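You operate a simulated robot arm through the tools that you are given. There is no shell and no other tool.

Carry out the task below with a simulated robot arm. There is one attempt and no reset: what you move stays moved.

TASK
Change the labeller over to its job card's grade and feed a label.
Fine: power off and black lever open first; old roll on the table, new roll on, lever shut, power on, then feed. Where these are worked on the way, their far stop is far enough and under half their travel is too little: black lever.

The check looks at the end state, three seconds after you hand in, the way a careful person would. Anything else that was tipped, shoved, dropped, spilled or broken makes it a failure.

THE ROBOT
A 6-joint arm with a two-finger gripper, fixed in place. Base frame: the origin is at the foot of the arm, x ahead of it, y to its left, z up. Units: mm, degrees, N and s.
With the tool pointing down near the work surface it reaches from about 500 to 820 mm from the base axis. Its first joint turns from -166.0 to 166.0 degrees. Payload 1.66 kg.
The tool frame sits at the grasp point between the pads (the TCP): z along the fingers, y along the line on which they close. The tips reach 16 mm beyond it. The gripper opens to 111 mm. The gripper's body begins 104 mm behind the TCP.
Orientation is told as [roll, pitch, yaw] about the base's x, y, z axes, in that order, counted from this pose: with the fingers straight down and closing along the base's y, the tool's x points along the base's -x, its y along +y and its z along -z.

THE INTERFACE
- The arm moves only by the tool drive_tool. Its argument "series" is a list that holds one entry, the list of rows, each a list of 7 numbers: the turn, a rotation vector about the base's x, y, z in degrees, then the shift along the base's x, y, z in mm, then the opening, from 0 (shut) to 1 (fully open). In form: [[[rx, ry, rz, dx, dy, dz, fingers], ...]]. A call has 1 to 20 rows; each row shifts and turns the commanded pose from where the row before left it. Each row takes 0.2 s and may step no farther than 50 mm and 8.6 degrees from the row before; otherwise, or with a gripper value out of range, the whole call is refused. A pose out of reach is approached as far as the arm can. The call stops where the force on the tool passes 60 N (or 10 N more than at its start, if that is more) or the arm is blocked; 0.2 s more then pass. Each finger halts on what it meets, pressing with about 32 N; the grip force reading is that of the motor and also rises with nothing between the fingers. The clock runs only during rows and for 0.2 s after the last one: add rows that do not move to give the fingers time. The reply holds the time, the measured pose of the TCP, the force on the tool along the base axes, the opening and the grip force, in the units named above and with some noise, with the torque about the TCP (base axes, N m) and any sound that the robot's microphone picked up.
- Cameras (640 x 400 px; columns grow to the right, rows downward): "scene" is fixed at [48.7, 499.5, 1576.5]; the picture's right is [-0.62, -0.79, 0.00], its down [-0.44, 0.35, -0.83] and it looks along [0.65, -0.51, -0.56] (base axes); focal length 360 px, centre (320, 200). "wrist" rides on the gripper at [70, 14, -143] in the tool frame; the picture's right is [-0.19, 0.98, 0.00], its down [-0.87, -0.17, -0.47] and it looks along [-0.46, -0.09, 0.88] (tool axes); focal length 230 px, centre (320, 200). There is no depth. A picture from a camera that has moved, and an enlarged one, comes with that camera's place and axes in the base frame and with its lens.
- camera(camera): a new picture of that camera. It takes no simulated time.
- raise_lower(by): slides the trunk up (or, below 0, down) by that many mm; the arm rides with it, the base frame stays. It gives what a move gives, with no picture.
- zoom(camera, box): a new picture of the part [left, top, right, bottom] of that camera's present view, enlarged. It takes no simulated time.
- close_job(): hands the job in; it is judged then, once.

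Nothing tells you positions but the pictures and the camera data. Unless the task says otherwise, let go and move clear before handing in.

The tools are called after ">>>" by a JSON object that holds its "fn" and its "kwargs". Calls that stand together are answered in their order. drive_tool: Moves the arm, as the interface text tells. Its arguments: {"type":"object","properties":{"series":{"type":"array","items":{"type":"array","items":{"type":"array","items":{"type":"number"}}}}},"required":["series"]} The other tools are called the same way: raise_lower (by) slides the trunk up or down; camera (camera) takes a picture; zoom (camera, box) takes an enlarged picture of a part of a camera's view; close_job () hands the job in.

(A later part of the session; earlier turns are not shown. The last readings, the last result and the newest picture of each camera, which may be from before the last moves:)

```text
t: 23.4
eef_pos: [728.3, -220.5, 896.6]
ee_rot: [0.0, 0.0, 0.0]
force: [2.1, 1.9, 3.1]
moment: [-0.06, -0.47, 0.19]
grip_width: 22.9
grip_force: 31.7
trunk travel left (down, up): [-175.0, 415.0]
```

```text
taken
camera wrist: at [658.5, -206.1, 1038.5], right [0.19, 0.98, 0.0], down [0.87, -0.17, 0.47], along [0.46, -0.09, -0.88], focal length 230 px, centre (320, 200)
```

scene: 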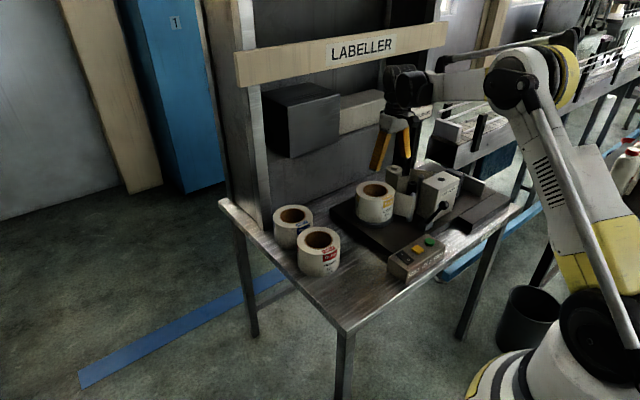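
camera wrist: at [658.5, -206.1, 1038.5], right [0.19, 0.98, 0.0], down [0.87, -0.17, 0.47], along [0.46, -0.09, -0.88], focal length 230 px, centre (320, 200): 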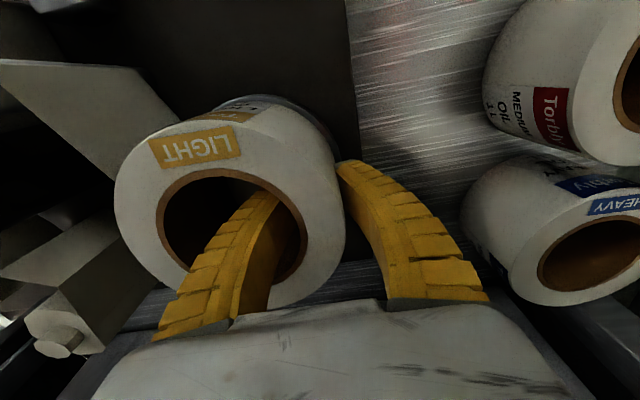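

The wall is gripped at a width of 23 mm. I'll lift gently and watch.

>>> {"fn": "drive_tool", "kwargs": {"series": [[[0, 0, 0, 0, 0, 5, 0], [0, 0, 0, 0, 0, 8, 0], [0, 0, 0, 0, 0, 12, 0], [0, 0, 0, 0, 0, 0, 0]]]}}

>>> {"fn": "camera", "kwargs": {"camera": "wrist"}}

>>> {"fn": "zoom", "kwargs": {"camera": "scene", "box": [320, 120, 430, 230]}}

```text
t: 24.4
eef_pos: [728.6, -220.1, 921.2]
ee_rot: [-0.1, 0.0, 0.0]
force: [0.0, 0.9, 0.2]
moment: [-0.02, -0.16, 0.04]
grip_width: 22.6
grip_force: 31.8
trunk travel left (down, up): [-175.0, 415.0]
```

```text
taken
camera wrist: at [658.9, -206.2, 1062.9], right [0.19, 0.98, 0.0], down [0.87, -0.17, 0.47], along [0.46, -0.09, -0.88], focal length 230 px, centre (320, 200)
```

wrist: 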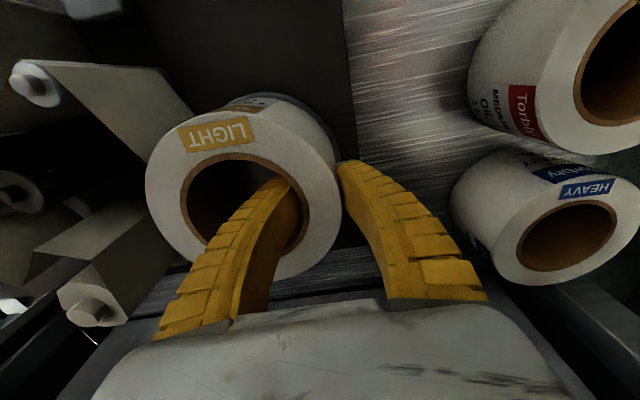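

```text
3.64 times, centred on (375, 175) of scene
camera zoom: at [48.7, 499.5, 1576.5], right [-0.62, -0.79, 0.0], down [-0.44, 0.35, -0.83], along [0.65, -0.51, -0.56], focal length 1309 px, centre (120, 291)
```

zoom: 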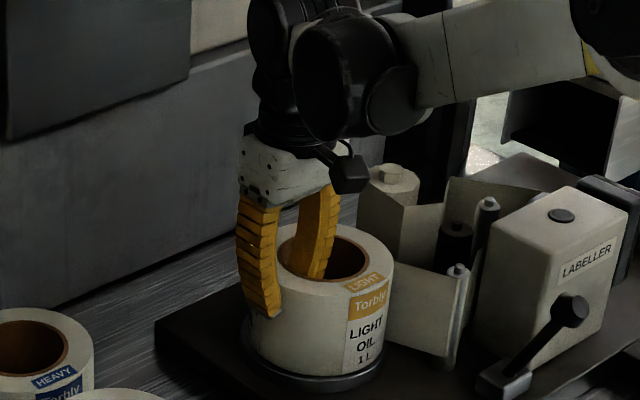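

The fingers slid up and the roll stayed down. I'll go deeper, regrip and lift a little while reading the force.

>>> {"fn": "drive_tool", "kwargs": {"series": [[[0, 0, 0, 0, 0, 0, 0.36], [0, 0, 0, 0, 0, 0, 0.36], [0, 0, 0, 0, 0, -18, 0.36], [0, 0, 0, 0, 0, -18, 0.36], [0, 0, 0, 0, 0, 0, 0.36]]]}}

>>> {"fn": "zoom", "kwargs": {"camera": "wrist", "box": [100, 60, 400, 320]}}

```text
t: 25.6
eef_pos: [728.4, -221.1, 885.8]
ee_rot: [-0.2, -0.1, 0.0]
force: [9.5, -6.0, 17.7]
moment: [-0.55, -0.13, 0.25]
grip_width: 47.6
grip_force: 4.2
trunk travel left (down, up): [-175.0, 415.0]
```

```text
1.54 times, centred on (250, 190) of wrist
camera zoom: at [659.0, -206.5, 1027.8], right [0.19, 0.98, 0.0], down [0.86, -0.17, 0.47], along [0.46, -0.09, -0.88], focal length 354 px, centre (428, 215)
```

zoom: 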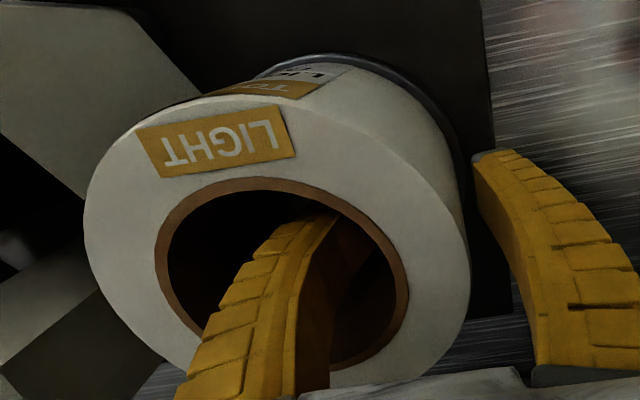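

The inner fingertip met the spindle top, at about z 870. I'll rise a little, narrow the opening so the finger passes between spindle and core, then go down and grip.

>>> {"fn": "drive_tool", "kwargs": {"series": [[[0, 0, 0, 0, 0, 10, 0.36], [0, 0, 0, 0, 0, 2, 0.29], [0, 0, 0, 0, 0, 0, 0.28], [0, 0, 0, 0, 0, -4, 0.28], [0, 0, 0, 0, 0, 0, 0.28]]]}}

```text
t: 26.8
eef_pos: [729.1, -220.3, 893.3]
ee_rot: [-0.2, 0.1, -0.1]
force: [0.6, -0.7, -0.2]
moment: [0.01, -0.02, 0.03]
grip_width: 33.7
grip_force: 1.5
trunk travel left (down, up): [-175.0, 415.0]
```

>>> {"fn": "drive_tool", "kwargs": {"series": [[[0, 0, 0, 0, 0, -5, 0.28], [0, 0, 0, 0, 0, -5, 0.28], [0, 0, 0, 0, 0, -5, 0.28], [0, 0, 0, 0, 0, 0, 0.28]]]}}

```text
t: 27.8
eef_pos: [727.8, -221.0, 879.1]
ee_rot: [-0.2, -0.1, -0.1]
force: [11.7, -5.0, 27.8]
moment: [-0.92, -0.11, 0.41]
grip_width: 39.5
grip_force: 3.2
trunk travel left (down, up): [-175.0, 415.0]
```

>>> {"fn": "drive_tool", "kwargs": {"series": [[[0, 0, 0, 0, 0, 9, 0.28], [0, 0, 0, 0, 0, 0, 0.15], [0, 0, 0, 0, 0, 0, 0], [0, 0, 0, 0, 0, 0, 0], [0, 0, 0, 0, 0, 0, 0]]]}}

>>> {"fn": "camera", "kwargs": {"camera": "wrist"}}

>>> {"fn": "zoom", "kwargs": {"camera": "scene", "box": [320, 120, 430, 230]}}

```text
t: 29.0
eef_pos: [729.3, -220.9, 887.1]
ee_rot: [-0.1, 0.0, -0.1]
force: [-1.0, 1.2, -0.8]
moment: [-0.01, -0.05, 0.02]
grip_width: 21.9
grip_force: 31.4
trunk travel left (down, up): [-175.0, 415.0]
```

```text
taken
camera wrist: at [659.2, -206.1, 1028.1], right [0.19, 0.98, 0.0], down [0.87, -0.17, 0.47], along [0.46, -0.09, -0.88], focal length 230 px, centre (320, 200)
```

wrist: 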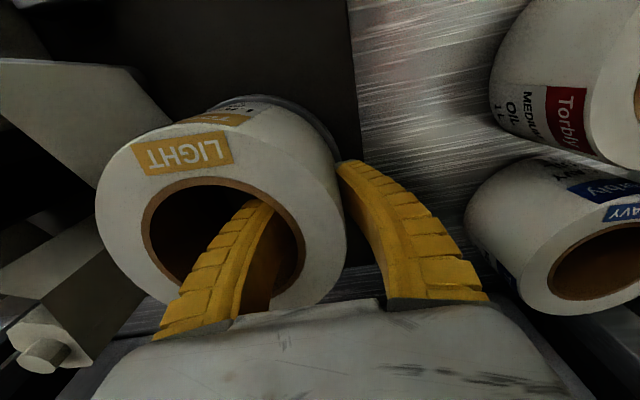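

```text
3.64 times, centred on (375, 175) of scene
camera zoom: at [48.7, 499.5, 1576.5], right [-0.62, -0.79, 0.0], down [-0.44, 0.35, -0.83], along [0.65, -0.51, -0.56], focal length 1309 px, centre (120, 291)
```

zoom: 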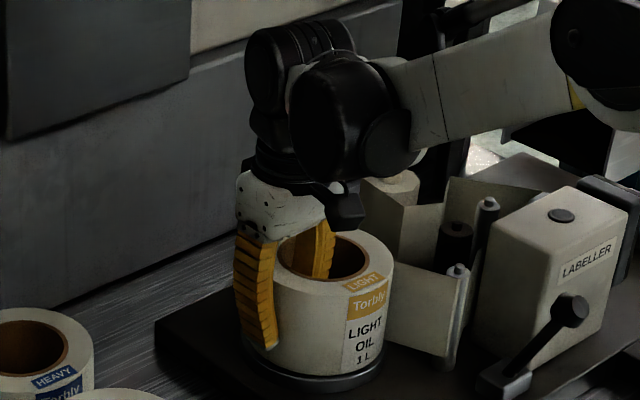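

>>> {"fn": "drive_tool", "kwargs": {"series": [[[0, 0, 0, 0, 0, 2, 0], [0, 0, 0, 0, 0, 2, 0]]]}}

>>> {"fn": "drive_tool", "kwargs": {"series": [[[0, 0, 0, 0, 0, 3, 0]]]}}

>>> {"fn": "zoom", "kwargs": {"camera": "scene", "box": [320, 120, 430, 230]}}

```text
t: 29.6
eef_pos: [729.4, -219.9, 890.4]
ee_rot: [-0.1, -0.1, -0.1]
force: [-0.4, 0.5, -5.8]
moment: [0.24, 0.02, 0.02]
grip_width: 20.9
grip_force: 31.6
trunk travel left (down, up): [-175.0, 415.0]
```

```text
t: 30.0
eef_pos: [728.2, -220.7, 894.0]
ee_rot: [-0.1, -0.1, -0.1]
force: [1.3, -0.8, -6.9]
moment: [0.25, -0.01, -0.01]
grip_width: 20.7
grip_force: 32.3
trunk travel left (down, up): [-175.0, 415.0]
```

```text
3.64 times, centred on (375, 175) of scene
camera zoom: at [48.7, 499.5, 1576.5], right [-0.62, -0.79, 0.0], down [-0.44, 0.35, -0.83], along [0.65, -0.51, -0.56], focal length 1309 px, centre (120, 291)
```

zoom: 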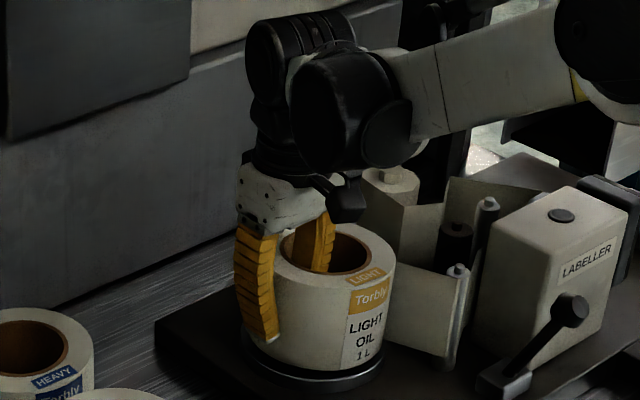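

Now it carries: -6.9 N with a 0.25 N m moment, and the roll is rising. Continuing slowly.

>>> {"fn": "drive_tool", "kwargs": {"series": [[[0, 0, 0, 0, 0, 4, 0], [0, 0, 0, 0, 0, 5, 0], [0, 0, 0, 0, 0, 5, 0]]]}}

>>> {"fn": "zoom", "kwargs": {"camera": "scene", "box": [320, 120, 430, 230]}}

>>> {"fn": "camera", "kwargs": {"camera": "wrist"}}

```text
t: 30.8
eef_pos: [728.9, -220.2, 908.2]
ee_rot: [-0.1, 0.1, -0.2]
force: [-0.5, -0.6, -5.6]
moment: [0.3, 0.0, -0.03]
grip_width: 20.4
grip_force: 32.0
trunk travel left (down, up): [-175.0, 415.0]
```

```text
3.64 times, centred on (375, 175) of scene
camera zoom: at [48.7, 499.5, 1576.5], right [-0.62, -0.79, 0.0], down [-0.44, 0.35, -0.83], along [0.65, -0.51, -0.56], focal length 1309 px, centre (120, 291)
```

zoom: 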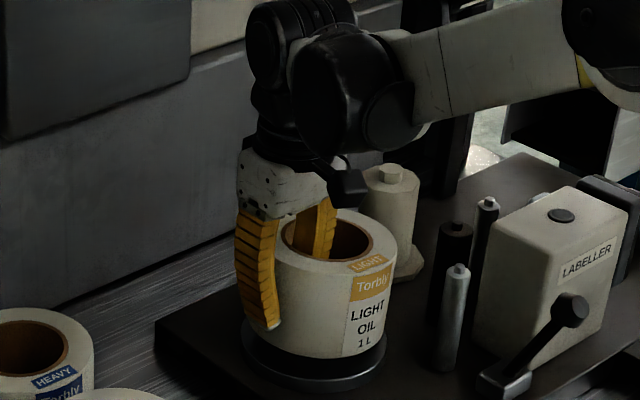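

```text
taken
camera wrist: at [659.5, -206.1, 1049.8], right [0.19, 0.98, 0.0], down [0.87, -0.17, 0.47], along [0.46, -0.09, -0.88], focal length 230 px, centre (320, 200)
```

wrist: 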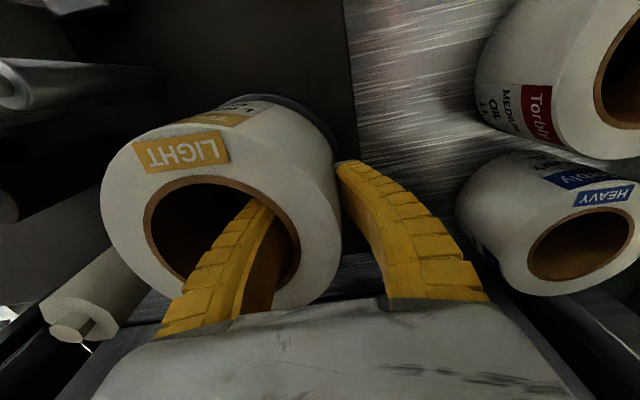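

The web has released and the roll is lifting with a slight tilt. I'll lift it clear of the spindle.

>>> {"fn": "drive_tool", "kwargs": {"series": [[[0, 0, 0, 0, 0, 7, 0], [0, 0, 0, 0, 0, 9, 0], [0, 0, 0, 0, 0, 10, 0], [0, 0, 0, 0, 0, 10, 0], [0, 0, 0, 0, 0, 10, 0], [0, 0, 0, 0, 0, 10, 0], [0, 0, 0, 0, 0, 9, 0], [0, 0, 0, 0, 0, 5, 0]]]}}

>>> {"fn": "camera", "kwargs": {"camera": "scene"}}

>>> {"fn": "camera", "kwargs": {"camera": "wrist"}}

```text
t: 32.6
eef_pos: [728.6, -219.9, 977.9]
ee_rot: [-0.1, 0.0, -0.1]
force: [0.8, 0.9, -6.2]
moment: [0.31, -0.02, 0.0]
grip_width: 19.7
grip_force: 32.4
trunk travel left (down, up): [-175.0, 415.0]
```

```text
taken
```

scene: 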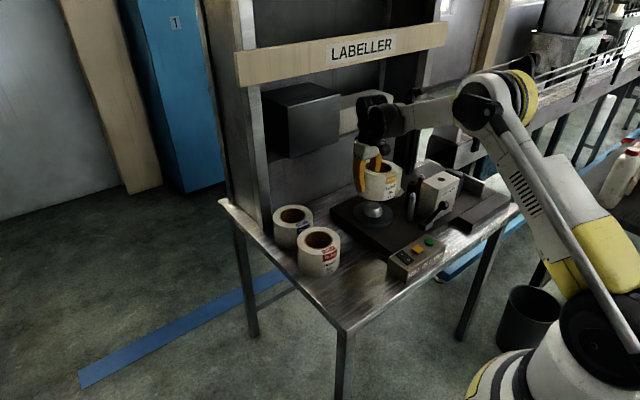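

```text
taken
camera wrist: at [659.4, -206.1, 1119.6], right [0.19, 0.98, 0.0], down [0.87, -0.17, 0.47], along [0.46, -0.09, -0.88], focal length 230 px, centre (320, 200)
```

wrist: 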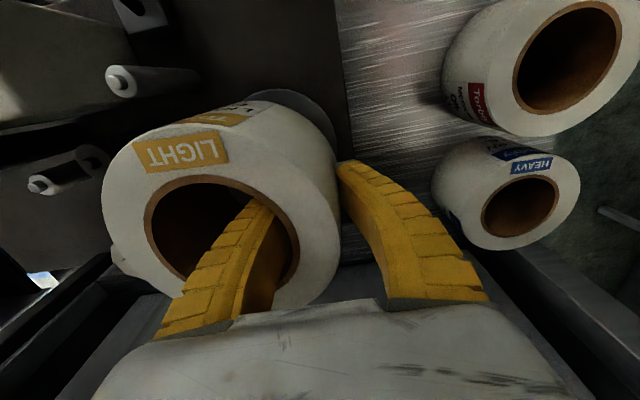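

>>> {"fn": "zoom", "kwargs": {"camera": "scene", "box": [320, 140, 430, 250]}}

```text
3.64 times, centred on (375, 195) of scene
camera zoom: at [48.7, 499.5, 1576.5], right [-0.62, -0.79, 0.0], down [-0.44, 0.35, -0.83], along [0.65, -0.51, -0.56], focal length 1309 px, centre (120, 218)
```

zoom: 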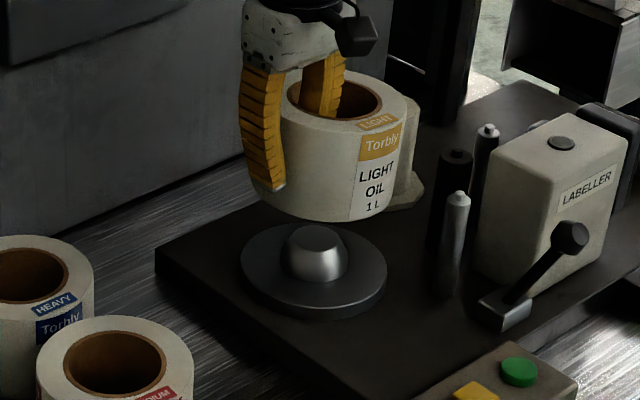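

The old roll is clear of the cone hub, tilted about 9°, and the hold is steady. I'll carry it to the free front-left area of the table at about (547, -15), going up and then +y first to stay away from the rollers.

>>> {"fn": "drive_tool", "kwargs": {"series": [[[0, 0, 0, 0, 4, 10, 0], [0, 0, 0, 0, 12, 10, 0], [0, 0, 0, 0, 20, 5, 0], [0, 0, 0, 0, 20, 0, 0], [0, 0, 0, 0, 20, 0, 0], [0, 0, 0, 0, 20, 0, 0], [0, 0, 0, -9, 16, 0, 0], [0, 0, 0, -16, 14, 0, 0], [0, 0, 0, -16, 14, 0, 0], [0, 0, 0, -16, 14, 0, 0], [0, 0, 0, -16, 14, 0, 0], [0, 0, 0, -16, 14, 0, 0], [0, 0, 0, -16, 14, 0, 0], [0, 0, 0, -16, 14, 0, 0], [0, 0, 0, -16, 14, 0, 0], [0, 0, 0, -16, 14, 0, 0], [0, 0, 0, -16, 14, 0, 0], [0, 0, 0, -12, 3, 0, 0], [0, 0, 0, 0, 0, 0, 0]]]}}

>>> {"fn": "camera", "kwargs": {"camera": "scene"}}

>>> {"fn": "camera", "kwargs": {"camera": "wrist"}}

```text
t: 36.6
eef_pos: [547.8, 35.0, 1003.0]
ee_rot: [-0.2, 0.1, 0.0]
force: [-1.0, -1.0, -6.0]
moment: [0.31, -0.01, -0.02]
grip_width: 19.5
grip_force: 31.9
trunk travel left (down, up): [-175.0, 415.0]
```

```text
taken
```

scene: 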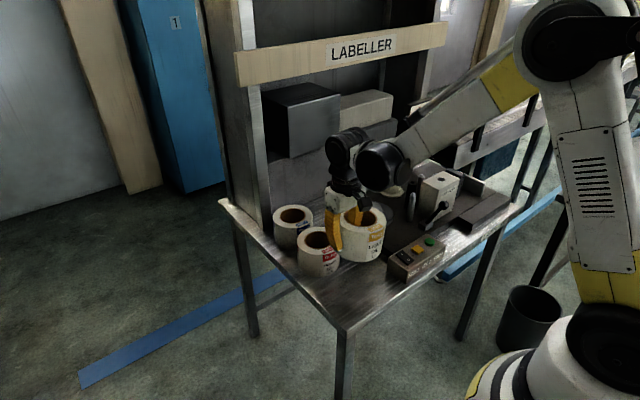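

```text
taken
camera wrist: at [478.3, 49.3, 1143.9], right [0.19, 0.98, 0.0], down [0.87, -0.17, 0.47], along [0.46, -0.09, -0.88], focal length 230 px, centre (320, 200)
```

wrist: 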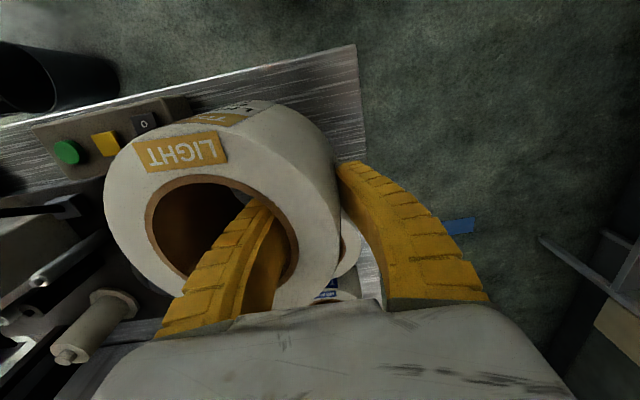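

I'll level the roll by about -9° around x, shift slightly away from the MEDIUM roll, then lower.

>>> {"fn": "drive_tool", "kwargs": {"series": [[[-3, 0, 0, -4, 0, 0, 0], [-3, 0, 0, -4, 0, 0, 0], [-3, 0, 0, 0, 0, -8, 0], [0, 0, 0, 0, 0, -15, 0], [0, 0, 0, 0, 0, -20, 0], [0, 0, 0, 0, 0, -20, 0], [0, 0, 0, 0, 0, -20, 0], [0, 0, 0, 0, 0, -20, 0], [0, 0, 0, 0, 0, -12, 0], [0, 0, 0, 0, 0, 0, 0]]]}}

>>> {"fn": "zoom", "kwargs": {"camera": "scene", "box": [270, 180, 430, 300]}}

>>> {"fn": "camera", "kwargs": {"camera": "wrist"}}

```text
t: 38.8
eef_pos: [539.2, 33.2, 886.3]
ee_rot: [-9.1, 0.0, -0.1]
force: [0.3, 1.4, -6.0]
moment: [0.3, 0.01, -0.01]
grip_width: 19.5
grip_force: 31.7
trunk travel left (down, up): [-175.0, 415.0]
```

```text
3.33 times, centred on (350, 240) of scene
camera zoom: at [48.7, 499.5, 1576.5], right [-0.62, -0.79, 0.0], down [-0.44, 0.35, -0.83], along [0.65, -0.51, -0.56], focal length 1200 px, centre (220, 67)
```

zoom: 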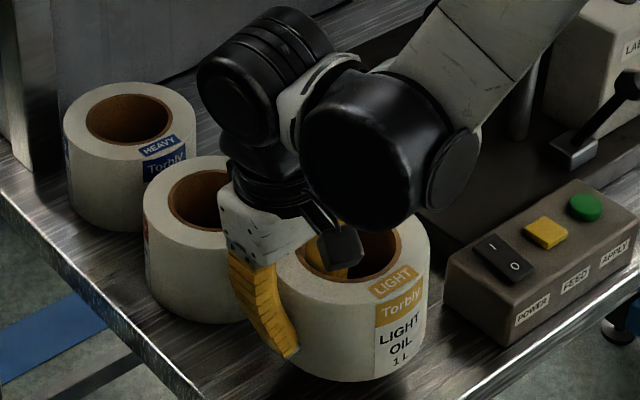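

```text
taken
camera wrist: at [469.7, 71.3, 1024.9], right [0.19, 0.97, -0.16], down [0.87, -0.09, 0.49], along [0.46, -0.23, -0.86], focal length 230 px, centre (320, 200)
```

wrist: 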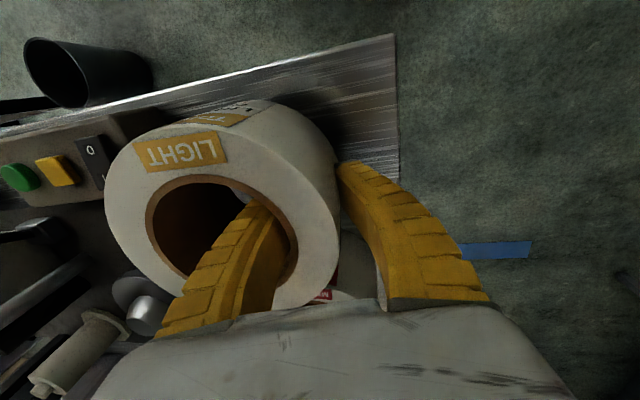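

>>> {"fn": "drive_tool", "kwargs": {"series": [[[0, 0, 0, 0, 0, -10, 0], [0, 0, 0, 0, 0, -10, 0], [0, 0, 0, 0, 0, -6, 0], [0, 0, 0, 0, 0, -4, 0], [0, 0, 0, 0, 0, 0, 0]]]}}

>>> {"fn": "zoom", "kwargs": {"camera": "scene", "box": [270, 180, 430, 300]}}

```text
t: 40.0
eef_pos: [541.1, 35.2, 857.4]
ee_rot: [-9.1, 0.0, -0.1]
force: [-0.2, 0.2, -5.5]
moment: [0.32, -0.05, 0.03]
grip_width: 19.7
grip_force: 32.2
trunk travel left (down, up): [-175.0, 415.0]
```

```text
3.33 times, centred on (350, 240) of scene
camera zoom: at [48.7, 499.5, 1576.5], right [-0.62, -0.79, 0.0], down [-0.44, 0.35, -0.83], along [0.65, -0.51, -0.56], focal length 1200 px, centre (220, 67)
```

zoom: 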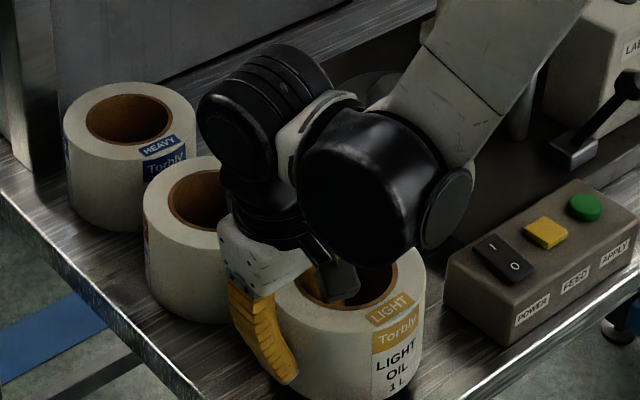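

>>> {"fn": "drive_tool", "kwargs": {"series": [[[0, 0, 0, 0, 0, -3, 0], [0, 0, 0, 0, 0, -3, 0]]]}}

>>> {"fn": "drive_tool", "kwargs": {"series": [[[0, 0, 0, 0, 0, -2, 0], [0, 0, 0, 0, 0, -2, 0]]]}}

>>> {"fn": "drive_tool", "kwargs": {"series": [[[0, 0, 0, 0, 0, -2, 0]]]}}

```text
t: 40.6
eef_pos: [539.7, 34.8, 851.5]
ee_rot: [-9.2, -0.1, 0.0]
force: [-0.3, 0.5, -6.4]
moment: [0.31, -0.01, -0.02]
grip_width: 19.6
grip_force: 32.0
trunk travel left (down, up): [-175.0, 415.0]
```

```text
t: 41.2
eef_pos: [539.7, 34.8, 847.8]
ee_rot: [-9.1, 0.1, 0.0]
force: [0.3, -0.3, -5.8]
moment: [0.32, -0.01, 0.01]
grip_width: 19.3
grip_force: 32.2
trunk travel left (down, up): [-175.0, 415.0]
```

```text
t: 41.6
eef_pos: [539.4, 35.1, 845.4]
ee_rot: [-9.2, 0.0, -0.1]
force: [-0.3, 0.8, -5.8]
moment: [0.3, -0.03, -0.01]
grip_width: 19.6
grip_force: 31.9
trunk travel left (down, up): [-175.0, 415.0]
```

>>> {"fn": "drive_tool", "kwargs": {"series": [[[0, 0, 0, 0, 0, -2, 0]]]}}

>>> {"fn": "drive_tool", "kwargs": {"series": [[[0, 0, 0, 0, 0, -2, 0]]]}}

>>> {"fn": "drive_tool", "kwargs": {"series": [[[0, 0, 0, 0, 0, -2, 0]]]}}

>>> {"fn": "zoom", "kwargs": {"camera": "scene", "box": [270, 200, 430, 320]}}

```text
t: 42.0
eef_pos: [539.4, 35.3, 843.2]
ee_rot: [-9.1, 0.0, -0.1]
force: [-0.2, -0.3, -5.3]
moment: [0.29, 0.01, 0.02]
grip_width: 19.7
grip_force: 31.9
trunk travel left (down, up): [-175.0, 415.0]
```

```text
t: 42.4
eef_pos: [540.0, 32.8, 843.1]
ee_rot: [-9.1, -0.2, -0.2]
force: [3.1, -4.6, 10.3]
moment: [0.35, -0.18, -0.01]
grip_width: 19.8
grip_force: 31.7
trunk travel left (down, up): [-175.0, 415.0]
```

```text
t: 42.8
eef_pos: [540.1, 34.2, 841.0]
ee_rot: [-9.1, 0.0, -0.2]
force: [2.4, -8.0, 15.5]
moment: [0.29, -0.12, -0.04]
grip_width: 22.0
grip_force: 31.4
trunk travel left (down, up): [-175.0, 415.0]
```

```text
3.33 times, centred on (350, 260) of scene
camera zoom: at [48.7, 499.5, 1576.5], right [-0.62, -0.79, 0.0], down [-0.44, 0.35, -0.83], along [0.65, -0.51, -0.56], focal length 1200 px, centre (220, 0)
```

zoom: 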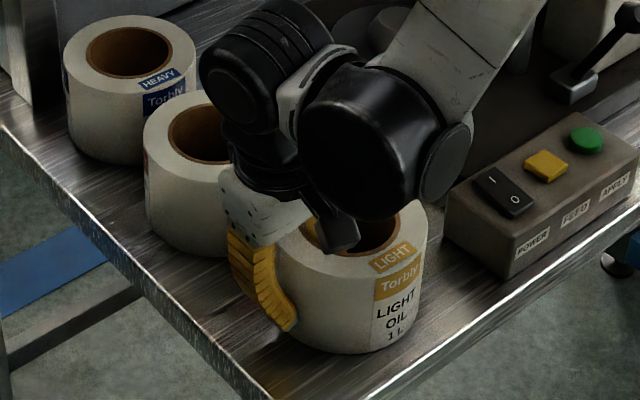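

The old roll touches the table. I'll release it gently and lift out.

>>> {"fn": "drive_tool", "kwargs": {"series": [[[0, 0, 0, 0, 0, 0, 0.25], [0, 0, 0, 0, 0, 0, 0.4], [0, 0, 0, 0, 0, 0, 0.42], [0, 0, 0, 0, 0, 0, 0.42]]]}}

>>> {"fn": "camera", "kwargs": {"camera": "wrist"}}

```text
t: 43.8
eef_pos: [540.6, 33.5, 839.9]
ee_rot: [-9.1, 0.1, -0.1]
force: [0.4, -0.1, -0.9]
moment: [-0.02, -0.03, -0.03]
grip_width: 49.0
grip_force: 1.7
trunk travel left (down, up): [-175.0, 415.0]
```

```text
taken
camera wrist: at [470.5, 71.0, 977.6], right [0.19, 0.97, -0.15], down [0.87, -0.09, 0.49], along [0.46, -0.23, -0.86], focal length 230 px, centre (320, 200)
```

wrist: 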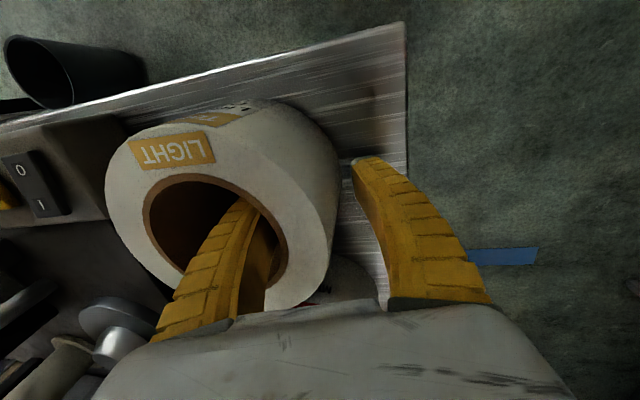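

>>> {"fn": "drive_tool", "kwargs": {"series": [[[0, 0, 0, 0, 0, 15, 0.42], [0, 0, 0, 0, 0, 30, 0.42], [0, 0, 0, 0, 0, 40, 0.42], [3, 0, 0, 0, 0, 40, 0.42], [3, 0, 0, 0, 0, 40, 0.42], [3, 0, 0, 30, 0, 20, 0.42], [0, 0, 0, 0, 0, 0, 0.42]]]}}

>>> {"fn": "camera", "kwargs": {"camera": "scene"}}

>>> {"fn": "camera", "kwargs": {"camera": "wrist"}}

```text
t: 45.4
eef_pos: [570.7, 33.8, 1024.8]
ee_rot: [-0.2, -0.1, -0.1]
force: [0.2, -1.5, -0.8]
moment: [-0.03, -0.02, -0.03]
grip_width: 48.8
grip_force: 1.6
trunk travel left (down, up): [-175.0, 415.0]
```

```text
taken
```

scene: 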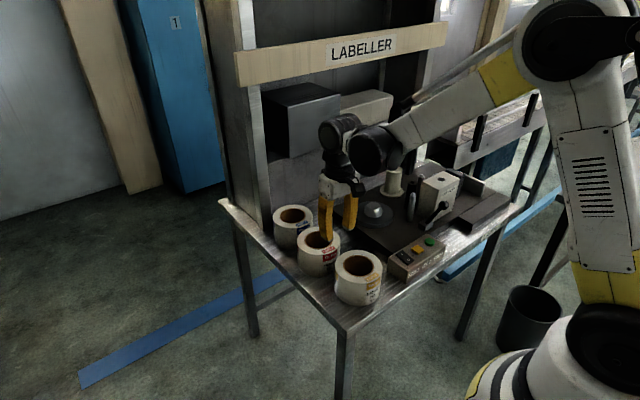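

```text
taken
camera wrist: at [500.9, 49.2, 1166.9], right [0.19, 0.98, 0.0], down [0.87, -0.17, 0.47], along [0.46, -0.09, -0.88], focal length 230 px, centre (320, 200)
```

wrist: 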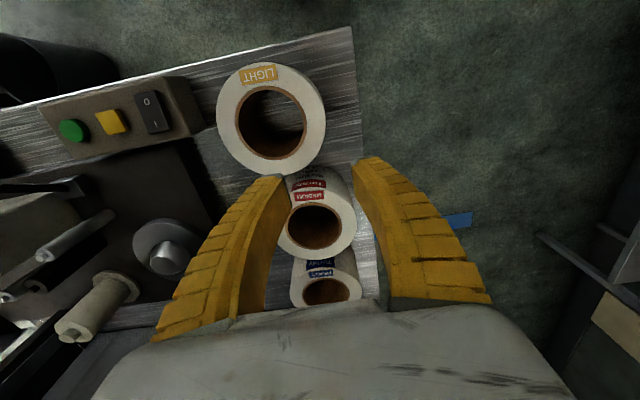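

The LIGHT roll stands upright on the table at about (536, -17). Next is the MEDIUM roll at about (690, 4): I'll hover over its +y wall.

>>> {"fn": "drive_tool", "kwargs": {"series": [[[0, 0, 0, 40, 10, 0, 0.45], [0, 0, 0, 40, 10, 0, 0.45], [0, 0, 0, 39, 0, -30, 0.45], [0, 0, 0, 0, 0, -40, 0.45], [0, 0, 0, 0, 0, -30, 0.45], [0, 0, 0, 0, 0, 0, 0.45]]]}}

>>> {"fn": "camera", "kwargs": {"camera": "wrist"}}

>>> {"fn": "zoom", "kwargs": {"camera": "scene", "box": [260, 170, 420, 290]}}

```text
t: 46.8
eef_pos: [687.6, 54.9, 925.9]
ee_rot: [-0.1, 0.1, -0.1]
force: [-0.2, -0.4, -1.2]
moment: [0.0, 0.0, 0.02]
grip_width: 52.3
grip_force: 1.6
trunk travel left (down, up): [-175.0, 415.0]
```

```text
taken
camera wrist: at [619.0, 69.3, 1066.7], right [0.19, 0.98, 0.0], down [0.87, -0.17, 0.47], along [0.46, -0.09, -0.88], focal length 230 px, centre (320, 200)
```

wrist: 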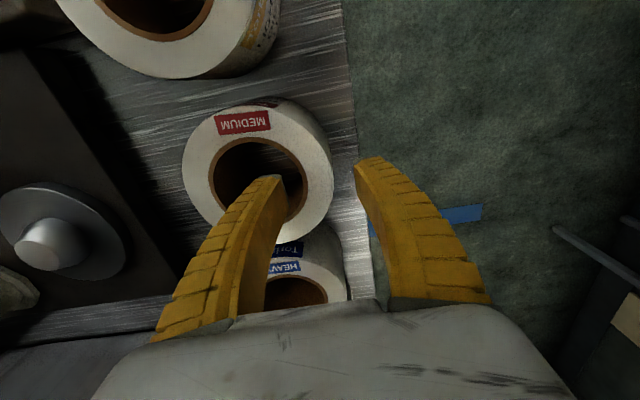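

```text
3.33 times, centred on (340, 230) of scene
camera zoom: at [48.7, 499.5, 1576.5], right [-0.62, -0.79, 0.0], down [-0.44, 0.35, -0.83], along [0.65, -0.51, -0.56], focal length 1200 px, centre (253, 100)
```

zoom: 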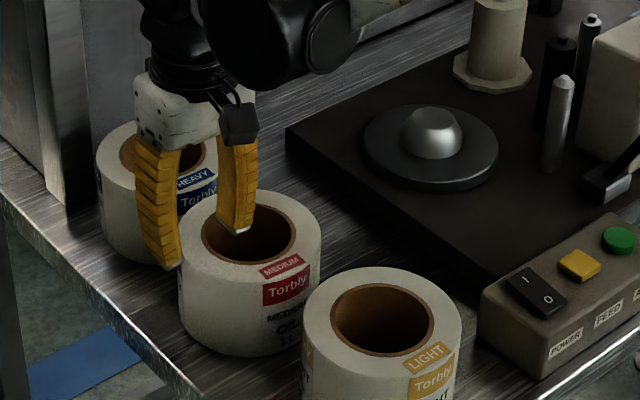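

>>> {"fn": "drive_tool", "kwargs": {"series": [[[0, 0, 0, -3, -3, -16, 0.45], [0, 0, 0, 0, 0, -18, 0.45], [0, 0, 0, 0, 0, -18, 0.45], [0, 0, 0, 0, 0, -18, 0.45], [0, 0, 0, 0, 0, -10, 0.45], [0, 0, 0, 0, 0, 0, 0.4], [0, 0, 0, 0, 0, 0, 0.3], [0, 0, 0, 0, 0, 0, 0.2], [0, 0, 0, 0, 0, 0, 0], [0, 0, 0, 0, 0, 0, 0], [0, 0, 0, 0, 0, 0, 0]]]}}

>>> {"fn": "camera", "kwargs": {"camera": "wrist"}}

>>> {"fn": "zoom", "kwargs": {"camera": "scene", "box": [260, 170, 420, 290]}}

```text
t: 49.2
eef_pos: [686.1, 52.6, 845.5]
ee_rot: [-0.1, 0.0, 0.0]
force: [2.3, 0.0, 7.6]
moment: [-0.01, -0.01, 0.26]
grip_width: 19.8
grip_force: 32.1
trunk travel left (down, up): [-175.0, 415.0]
```

```text
taken
camera wrist: at [616.3, 66.7, 987.0], right [0.19, 0.98, 0.0], down [0.86, -0.17, 0.47], along [0.46, -0.09, -0.88], focal length 230 px, centre (320, 200)
```

wrist: 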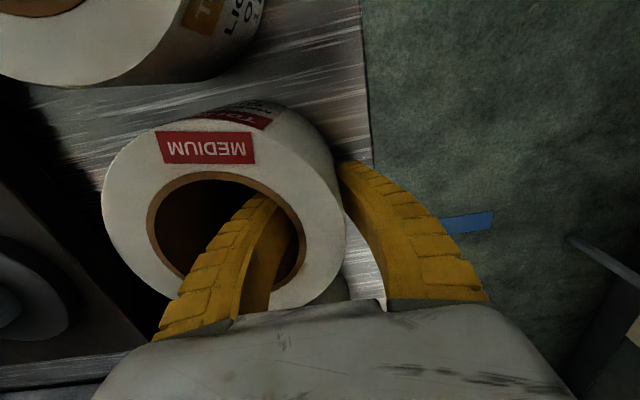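

```text
3.33 times, centred on (340, 230) of scene
camera zoom: at [48.7, 499.5, 1576.5], right [-0.62, -0.79, 0.0], down [-0.44, 0.35, -0.83], along [0.65, -0.51, -0.56], focal length 1200 px, centre (253, 100)
```

zoom: 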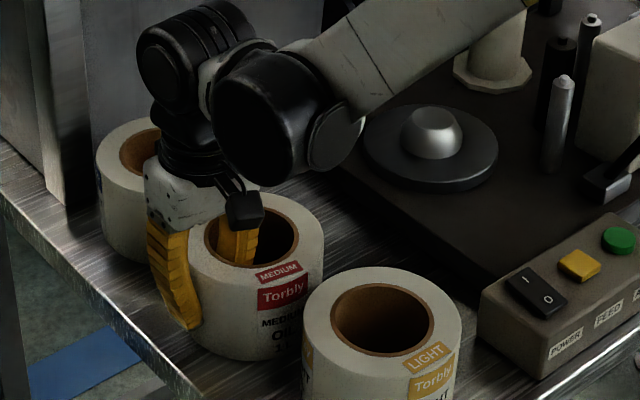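

It's gripped. Lifting slowly.

>>> {"fn": "drive_tool", "kwargs": {"series": [[[0, 0, 0, 0, 0, 2, 0], [0, 0, 0, 0, 0, 3, 0], [0, 0, 0, 0, 0, 4, 0], [0, 0, 0, 0, 0, 4, 0]]]}}

>>> {"fn": "zoom", "kwargs": {"camera": "scene", "box": [260, 170, 420, 290]}}

```text
t: 50.2
eef_pos: [686.2, 52.2, 856.9]
ee_rot: [-0.2, -0.1, -0.2]
force: [0.3, -0.3, -5.0]
moment: [0.27, -0.02, 0.02]
grip_width: 19.6
grip_force: 31.5
trunk travel left (down, up): [-175.0, 415.0]
```

```text
3.33 times, centred on (340, 230) of scene
camera zoom: at [48.7, 499.5, 1576.5], right [-0.62, -0.79, 0.0], down [-0.44, 0.35, -0.83], along [0.65, -0.51, -0.56], focal length 1200 px, centre (253, 100)
```

zoom: 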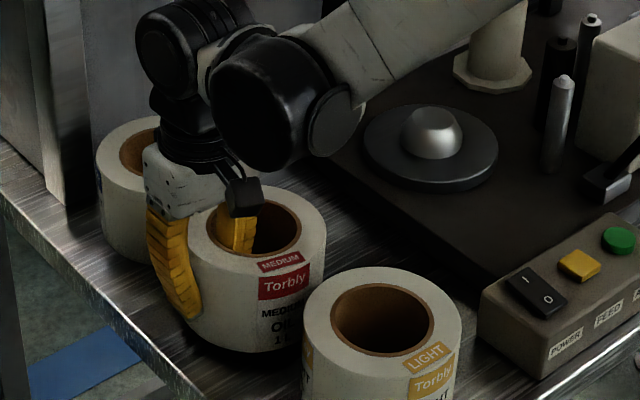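

>>> {"fn": "drive_tool", "kwargs": {"series": [[[0, 0, 0, 0, 0, 6, 0], [0, 0, 0, 0, 0, 9, 0], [0, 0, 0, 0, 0, 12, 0], [0, 0, 0, 0, 0, 14, 0], [0, 0, 0, 0, 0, 14, 0], [0, 0, 0, 0, 0, 14, 0], [0, 0, 0, 0, 0, 14, 0], [0, 0, 0, 0, 0, 14, 0], [0, 0, 0, 0, 0, 14, 0], [0, 0, 0, 0, 0, 12, 0], [0, 0, 0, 0, 0, 6, 0], [0, 0, 0, 0, 0, 0, 0]]]}}

>>> {"fn": "camera", "kwargs": {"camera": "scene"}}

>>> {"fn": "camera", "kwargs": {"camera": "wrist"}}

```text
t: 52.8
eef_pos: [686.3, 51.9, 987.1]
ee_rot: [-0.1, 0.1, -0.1]
force: [0.1, 0.9, -5.9]
moment: [0.29, 0.01, -0.02]
grip_width: 18.7
grip_force: 31.6
trunk travel left (down, up): [-175.0, 415.0]
```

```text
taken
```

scene: 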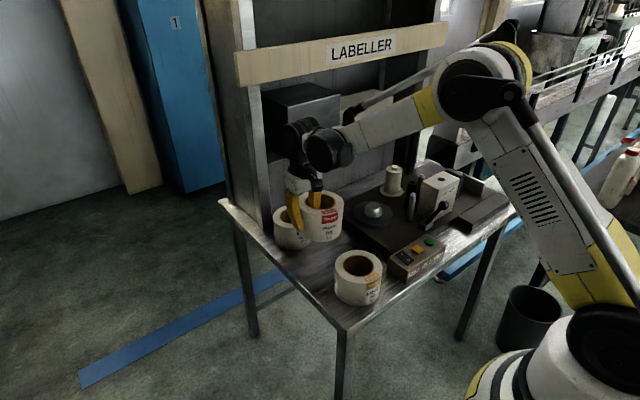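

```text
taken
camera wrist: at [616.7, 66.2, 1128.5], right [0.19, 0.98, 0.0], down [0.87, -0.17, 0.47], along [0.46, -0.09, -0.88], focal length 230 px, centre (320, 200)
```

wrist: 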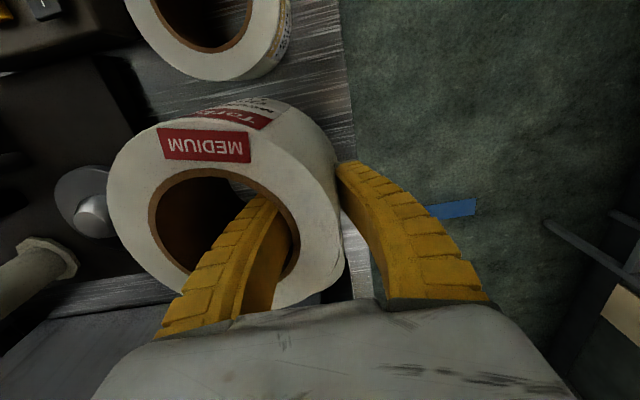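

Steady hold. Carrying it over the hub while levelling by about -9°.

>>> {"fn": "drive_tool", "kwargs": {"series": [[[0, 0, 0, 1, -6, 5, 0], [0, 0, 0, 2, -12, 5, 0], [-1.5, 0, 0, 3, -20, 0, 0], [-1.5, 0, 0, 3, -20, 0, 0], [-1.5, 0, 0, 3, -20, 0, 0], [-1.5, 0, 0, 3, -20, 0, 0], [-1.5, 0, 0, 3, -20, 0, 0], [-1.5, 0, 0, 3, -20, 0, 0], [0, 0, 0, 3, -20, 0, 0], [0, 0, 0, 3, -20, 0, 0], [0, 0, 0, 3, -20, 0, 0], [0, 0, 0, 3, -20, 0, 0], [0, 0, 0, 3, -20, 0, 0], [0, 0, 0, 3, -20, 0, 0], [0, 0, 0, 3, -10, 0, 0], [0, 0, 0, 0, -4, 0, 0], [0, 0, 0, 0, 0, 0, 0]]]}}

>>> {"fn": "zoom", "kwargs": {"camera": "scene", "box": [320, 130, 430, 240]}}

>>> {"fn": "camera", "kwargs": {"camera": "wrist"}}

```text
t: 56.4
eef_pos: [727.9, -219.7, 996.1]
ee_rot: [-9.1, 0.0, -0.1]
force: [-0.9, 0.5, -5.8]
moment: [0.31, 0.0, 0.02]
grip_width: 18.7
grip_force: 32.2
trunk travel left (down, up): [-175.0, 415.0]
```

```text
3.64 times, centred on (375, 185) of scene
camera zoom: at [48.7, 499.5, 1576.5], right [-0.62, -0.79, 0.0], down [-0.44, 0.35, -0.83], along [0.65, -0.51, -0.56], focal length 1309 px, centre (120, 254)
```

zoom: 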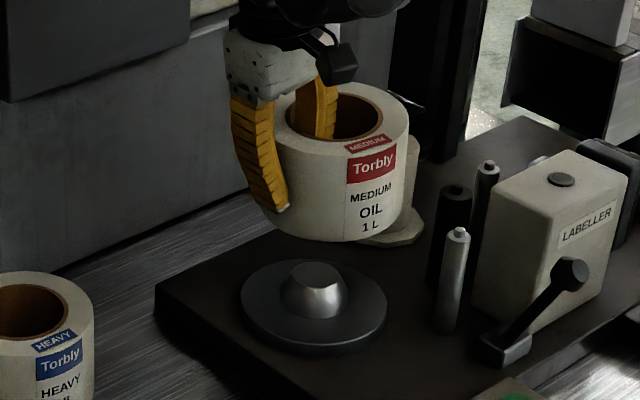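

```text
taken
camera wrist: at [658.4, -184.2, 1134.4], right [0.19, 0.97, -0.15], down [0.87, -0.09, 0.49], along [0.46, -0.23, -0.86], focal length 230 px, centre (320, 200)
```

wrist: 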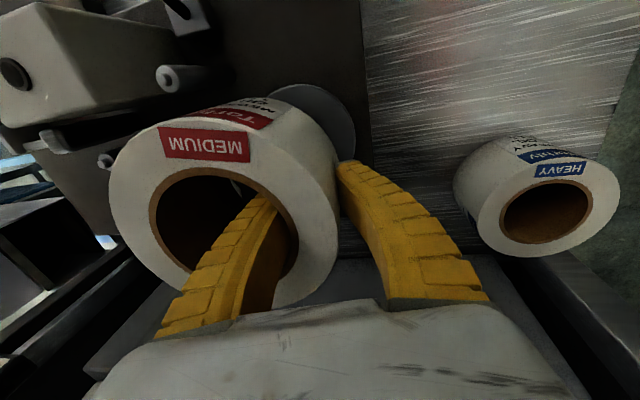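

The roll is level and above the hub. I'll lower it to just above the hub top and check centring.

>>> {"fn": "drive_tool", "kwargs": {"series": [[[0, 0, 0, 0, 0, -8, 0], [0, 0, 0, 0, 0, -14, 0], [0, 0, 0, 0, 0, -16, 0], [0, 0, 0, 0, 0, -14, 0], [0, 0, 0, 0, 0, -6, 0], [0, 0, 0, 0, 0, 0, 0]]]}}

>>> {"fn": "zoom", "kwargs": {"camera": "scene", "box": [330, 160, 420, 235]}}

>>> {"fn": "zoom", "kwargs": {"camera": "wrist", "box": [90, 70, 390, 320]}}

```text
t: 57.8
eef_pos: [728.8, -221.1, 937.1]
ee_rot: [-9.1, 0.0, -0.1]
force: [0.6, -0.2, -5.8]
moment: [0.33, 0.04, 0.0]
grip_width: 18.4
grip_force: 32.1
trunk travel left (down, up): [-175.0, 415.0]
```

```text
5.33 times, centred on (375, 198) of scene
camera zoom: at [48.7, 499.5, 1576.5], right [-0.62, -0.79, 0.0], down [-0.44, 0.35, -0.83], along [0.65, -0.51, -0.56], focal length 1919 px, centre (27, 213)
```

zoom: 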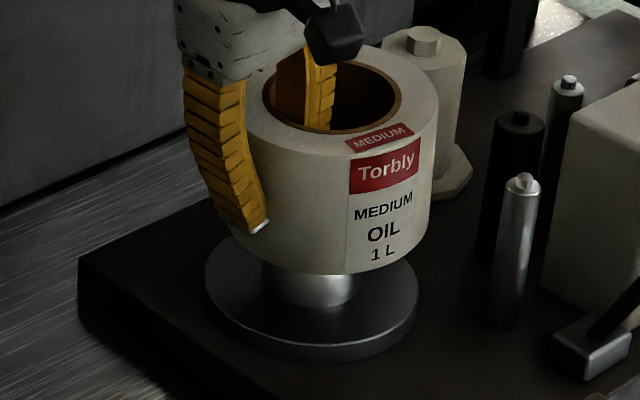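

```text
1.60 times, centred on (240, 195) of wrist
camera zoom: at [658.6, -184.1, 1076.4], right [0.19, 0.97, -0.15], down [0.87, -0.09, 0.49], along [0.46, -0.23, -0.86], focal length 368 px, centre (448, 208)
```

zoom: 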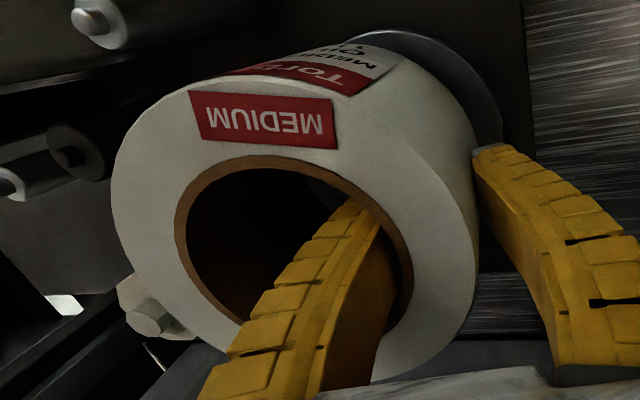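

By my estimate the roll centre is about (726, -270) against a hub at about (728, -267). I'll correct by a few mm and keep lowering.

>>> {"fn": "drive_tool", "kwargs": {"series": [[[0, 0, 0, 1, 2, -6, 0], [0, 0, 0, 0, 1, -8, 0], [0, 0, 0, 0, 0, -8, 0], [0, 0, 0, 0, 0, 0, 0]]]}}

>>> {"fn": "zoom", "kwargs": {"camera": "scene", "box": [330, 160, 420, 235]}}

>>> {"fn": "zoom", "kwargs": {"camera": "wrist", "box": [90, 70, 390, 320]}}

```text
t: 58.8
eef_pos: [729.2, -217.6, 915.6]
ee_rot: [-9.2, -0.1, -0.1]
force: [0.0, 0.1, -6.3]
moment: [0.33, 0.01, 0.02]
grip_width: 18.5
grip_force: 32.2
trunk travel left (down, up): [-175.0, 415.0]
```

```text
5.33 times, centred on (375, 198) of scene
camera zoom: at [48.7, 499.5, 1576.5], right [-0.62, -0.79, 0.0], down [-0.44, 0.35, -0.83], along [0.65, -0.51, -0.56], focal length 1919 px, centre (27, 213)
```

zoom: 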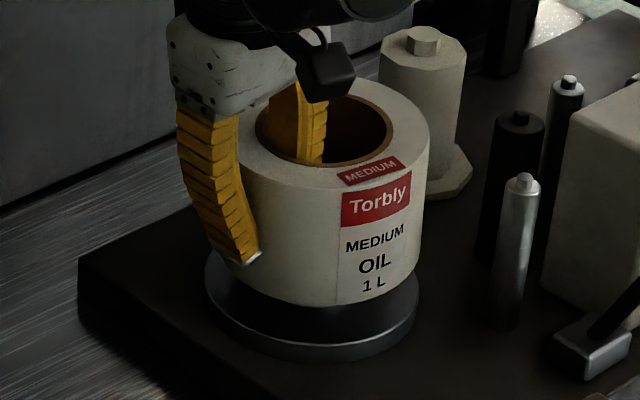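

```text
1.60 times, centred on (240, 195) of wrist
camera zoom: at [659.3, -180.7, 1054.3], right [0.19, 0.97, -0.15], down [0.87, -0.09, 0.49], along [0.46, -0.23, -0.86], focal length 368 px, centre (448, 208)
```

zoom: 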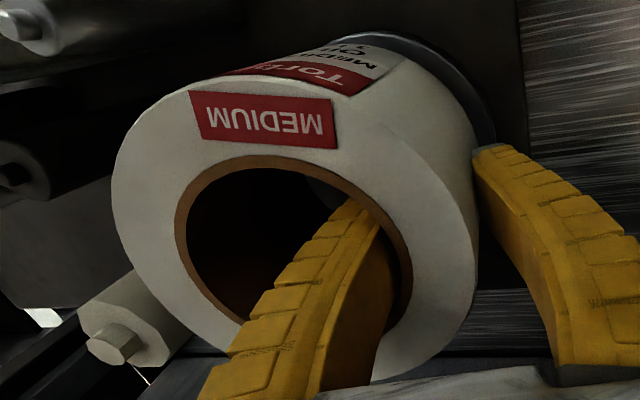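

>>> {"fn": "drive_tool", "kwargs": {"series": [[[0, 0, 0, 0, 0, -5, 0], [0, 0, 0, 0, 0, -5, 0], [0, 0, 0, 0, 0, -5, 0], [0, 0, 0, 0, 0, -4, 0]]]}}

>>> {"fn": "drive_tool", "kwargs": {"series": [[[0, 0, 0, 0, 0, -2, 0], [0, 0, 0, 0, 0, -2, 0]]]}}

>>> {"fn": "drive_tool", "kwargs": {"series": [[[0, 0, 0, 0, 0, -2, 0]]]}}

>>> {"fn": "drive_tool", "kwargs": {"series": [[[0, 0, 0, 0, 0, -2, 0]]]}}

>>> {"fn": "zoom", "kwargs": {"camera": "scene", "box": [330, 160, 420, 235]}}

```text
t: 59.8
eef_pos: [728.9, -217.9, 897.9]
ee_rot: [-9.1, 0.1, 0.0]
force: [0.4, -0.3, -6.1]
moment: [0.35, 0.01, 0.0]
grip_width: 18.4
grip_force: 32.2
trunk travel left (down, up): [-175.0, 415.0]
```

```text
t: 60.4
eef_pos: [729.4, -215.4, 892.8]
ee_rot: [-9.1, 0.0, 0.0]
force: [0.5, -0.3, -6.1]
moment: [0.27, -0.03, -0.01]
grip_width: 18.6
grip_force: 32.2
trunk travel left (down, up): [-175.0, 415.0]
```

```text
t: 60.8
eef_pos: [728.7, -217.2, 891.4]
ee_rot: [-9.1, -0.1, 0.0]
force: [0.9, 0.0, -6.2]
moment: [0.3, -0.01, 0.03]
grip_width: 18.4
grip_force: 31.8
trunk travel left (down, up): [-175.0, 415.0]
```

```text
t: 61.2
eef_pos: [728.4, -217.4, 890.1]
ee_rot: [-9.1, 0.0, -0.2]
force: [2.2, -3.7, 2.7]
moment: [0.27, -0.16, -0.05]
grip_width: 19.8
grip_force: 31.8
trunk travel left (down, up): [-175.0, 415.0]
```

```text
5.33 times, centred on (375, 198) of scene
camera zoom: at [48.7, 499.5, 1576.5], right [-0.62, -0.79, 0.0], down [-0.44, 0.35, -0.83], along [0.65, -0.51, -0.56], focal length 1919 px, centre (27, 213)
```

zoom: 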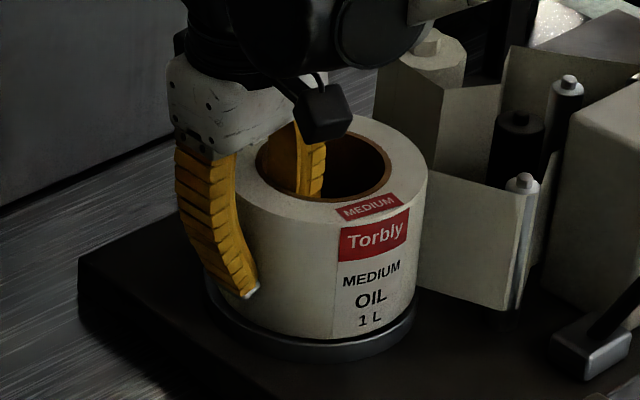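

It's seated: the web is threaded again. I'll release gently and lift out.

>>> {"fn": "drive_tool", "kwargs": {"series": [[[0, 0, 0, 0, 0, -1, 0.1], [0, 0, 0, 0, 0, 0, 0.25], [0, 0, 0, 0, 0, 0, 0.33], [0, 0, 0, 0, 0, 0, 0.33]]]}}

>>> {"fn": "camera", "kwargs": {"camera": "wrist"}}

>>> {"fn": "zoom", "kwargs": {"camera": "scene", "box": [330, 160, 420, 235]}}

```text
t: 62.2
eef_pos: [728.3, -217.9, 888.9]
ee_rot: [-9.1, -0.1, -0.2]
force: [-0.9, -0.2, 0.6]
moment: [0.03, 0.05, 0.01]
grip_width: 38.9
grip_force: 2.0
trunk travel left (down, up): [-175.0, 415.0]
```

```text
taken
camera wrist: at [659.1, -180.9, 1027.2], right [0.19, 0.97, -0.16], down [0.87, -0.09, 0.49], along [0.46, -0.23, -0.86], focal length 230 px, centre (320, 200)
```

wrist: 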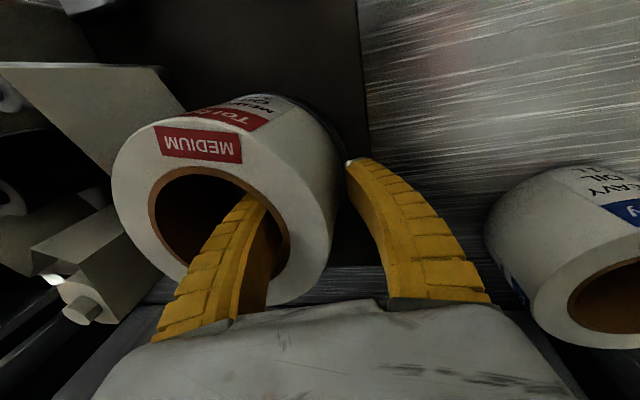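

```text
5.33 times, centred on (375, 198) of scene
camera zoom: at [48.7, 499.5, 1576.5], right [-0.62, -0.79, 0.0], down [-0.44, 0.35, -0.83], along [0.65, -0.51, -0.56], focal length 1919 px, centre (27, 213)
```

zoom: 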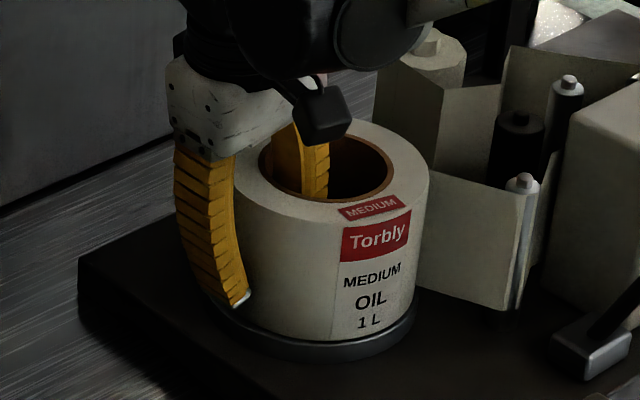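

>>> {"fn": "drive_tool", "kwargs": {"series": [[[0, 0, 0, 0, 0, 8, 0.36], [0, 0, 0, 0, 0, 15, 0.42], [0, 0, 0, 0, 0, 25, 0.42], [0, 0, 0, 0, 0, 35, 0.42], [3, 0, 0, 0, 0, 35, 0.42], [3, 0, 0, 0, 0, 35, 0.2], [3.1, 0, 0, 0, 0, 20, 0], [0, 0, 0, 0, 0, 0, 0]]]}}

>>> {"fn": "camera", "kwargs": {"camera": "wrist"}}

>>> {"fn": "camera", "kwargs": {"camera": "scene"}}

>>> {"fn": "zoom", "kwargs": {"camera": "scene", "box": [330, 140, 470, 240]}}

```text
t: 64.0
eef_pos: [727.7, -217.0, 1061.5]
ee_rot: [0.0, 0.0, 0.0]
force: [0.0, 0.2, 0.4]
moment: [0.0, 0.02, -0.01]
grip_width: 0.0
grip_force: 28.9
trunk travel left (down, up): [-175.0, 415.0]
```

```text
taken
camera wrist: at [658.7, -203.7, 1204.4], right [0.19, 0.98, 0.0], down [0.87, -0.17, 0.47], along [0.46, -0.09, -0.88], focal length 230 px, centre (320, 200)
```

wrist: 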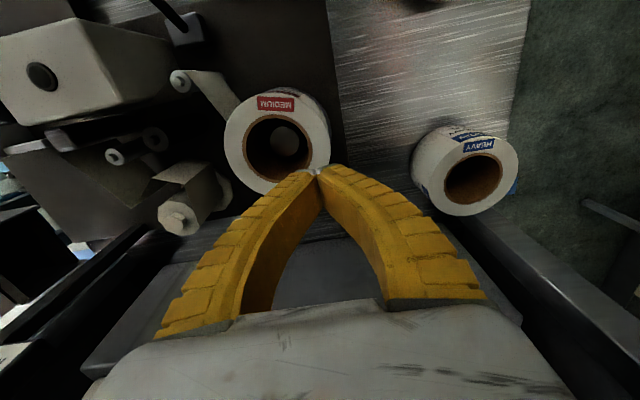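

```text
taken
```

scene: 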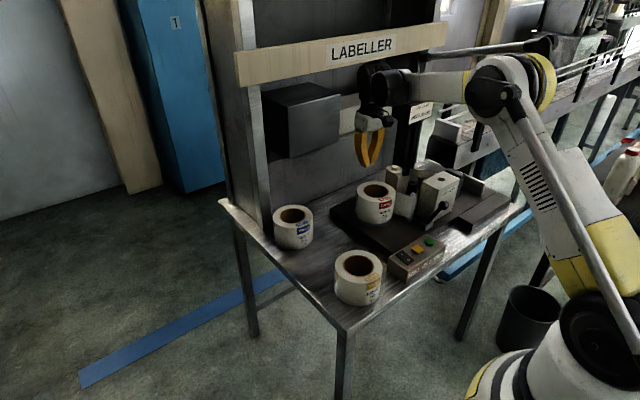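

```text
4.00 times, centred on (400, 190) of scene
camera zoom: at [48.7, 499.5, 1576.5], right [-0.62, -0.79, 0.0], down [-0.44, 0.35, -0.83], along [0.65, -0.51, -0.56], focal length 1440 px, centre (0, 240)
```

zoom: 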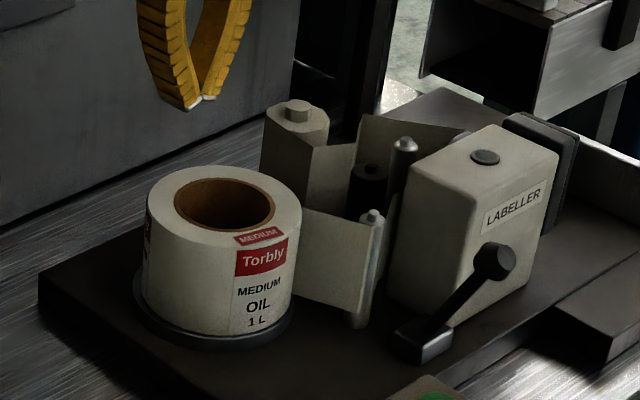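

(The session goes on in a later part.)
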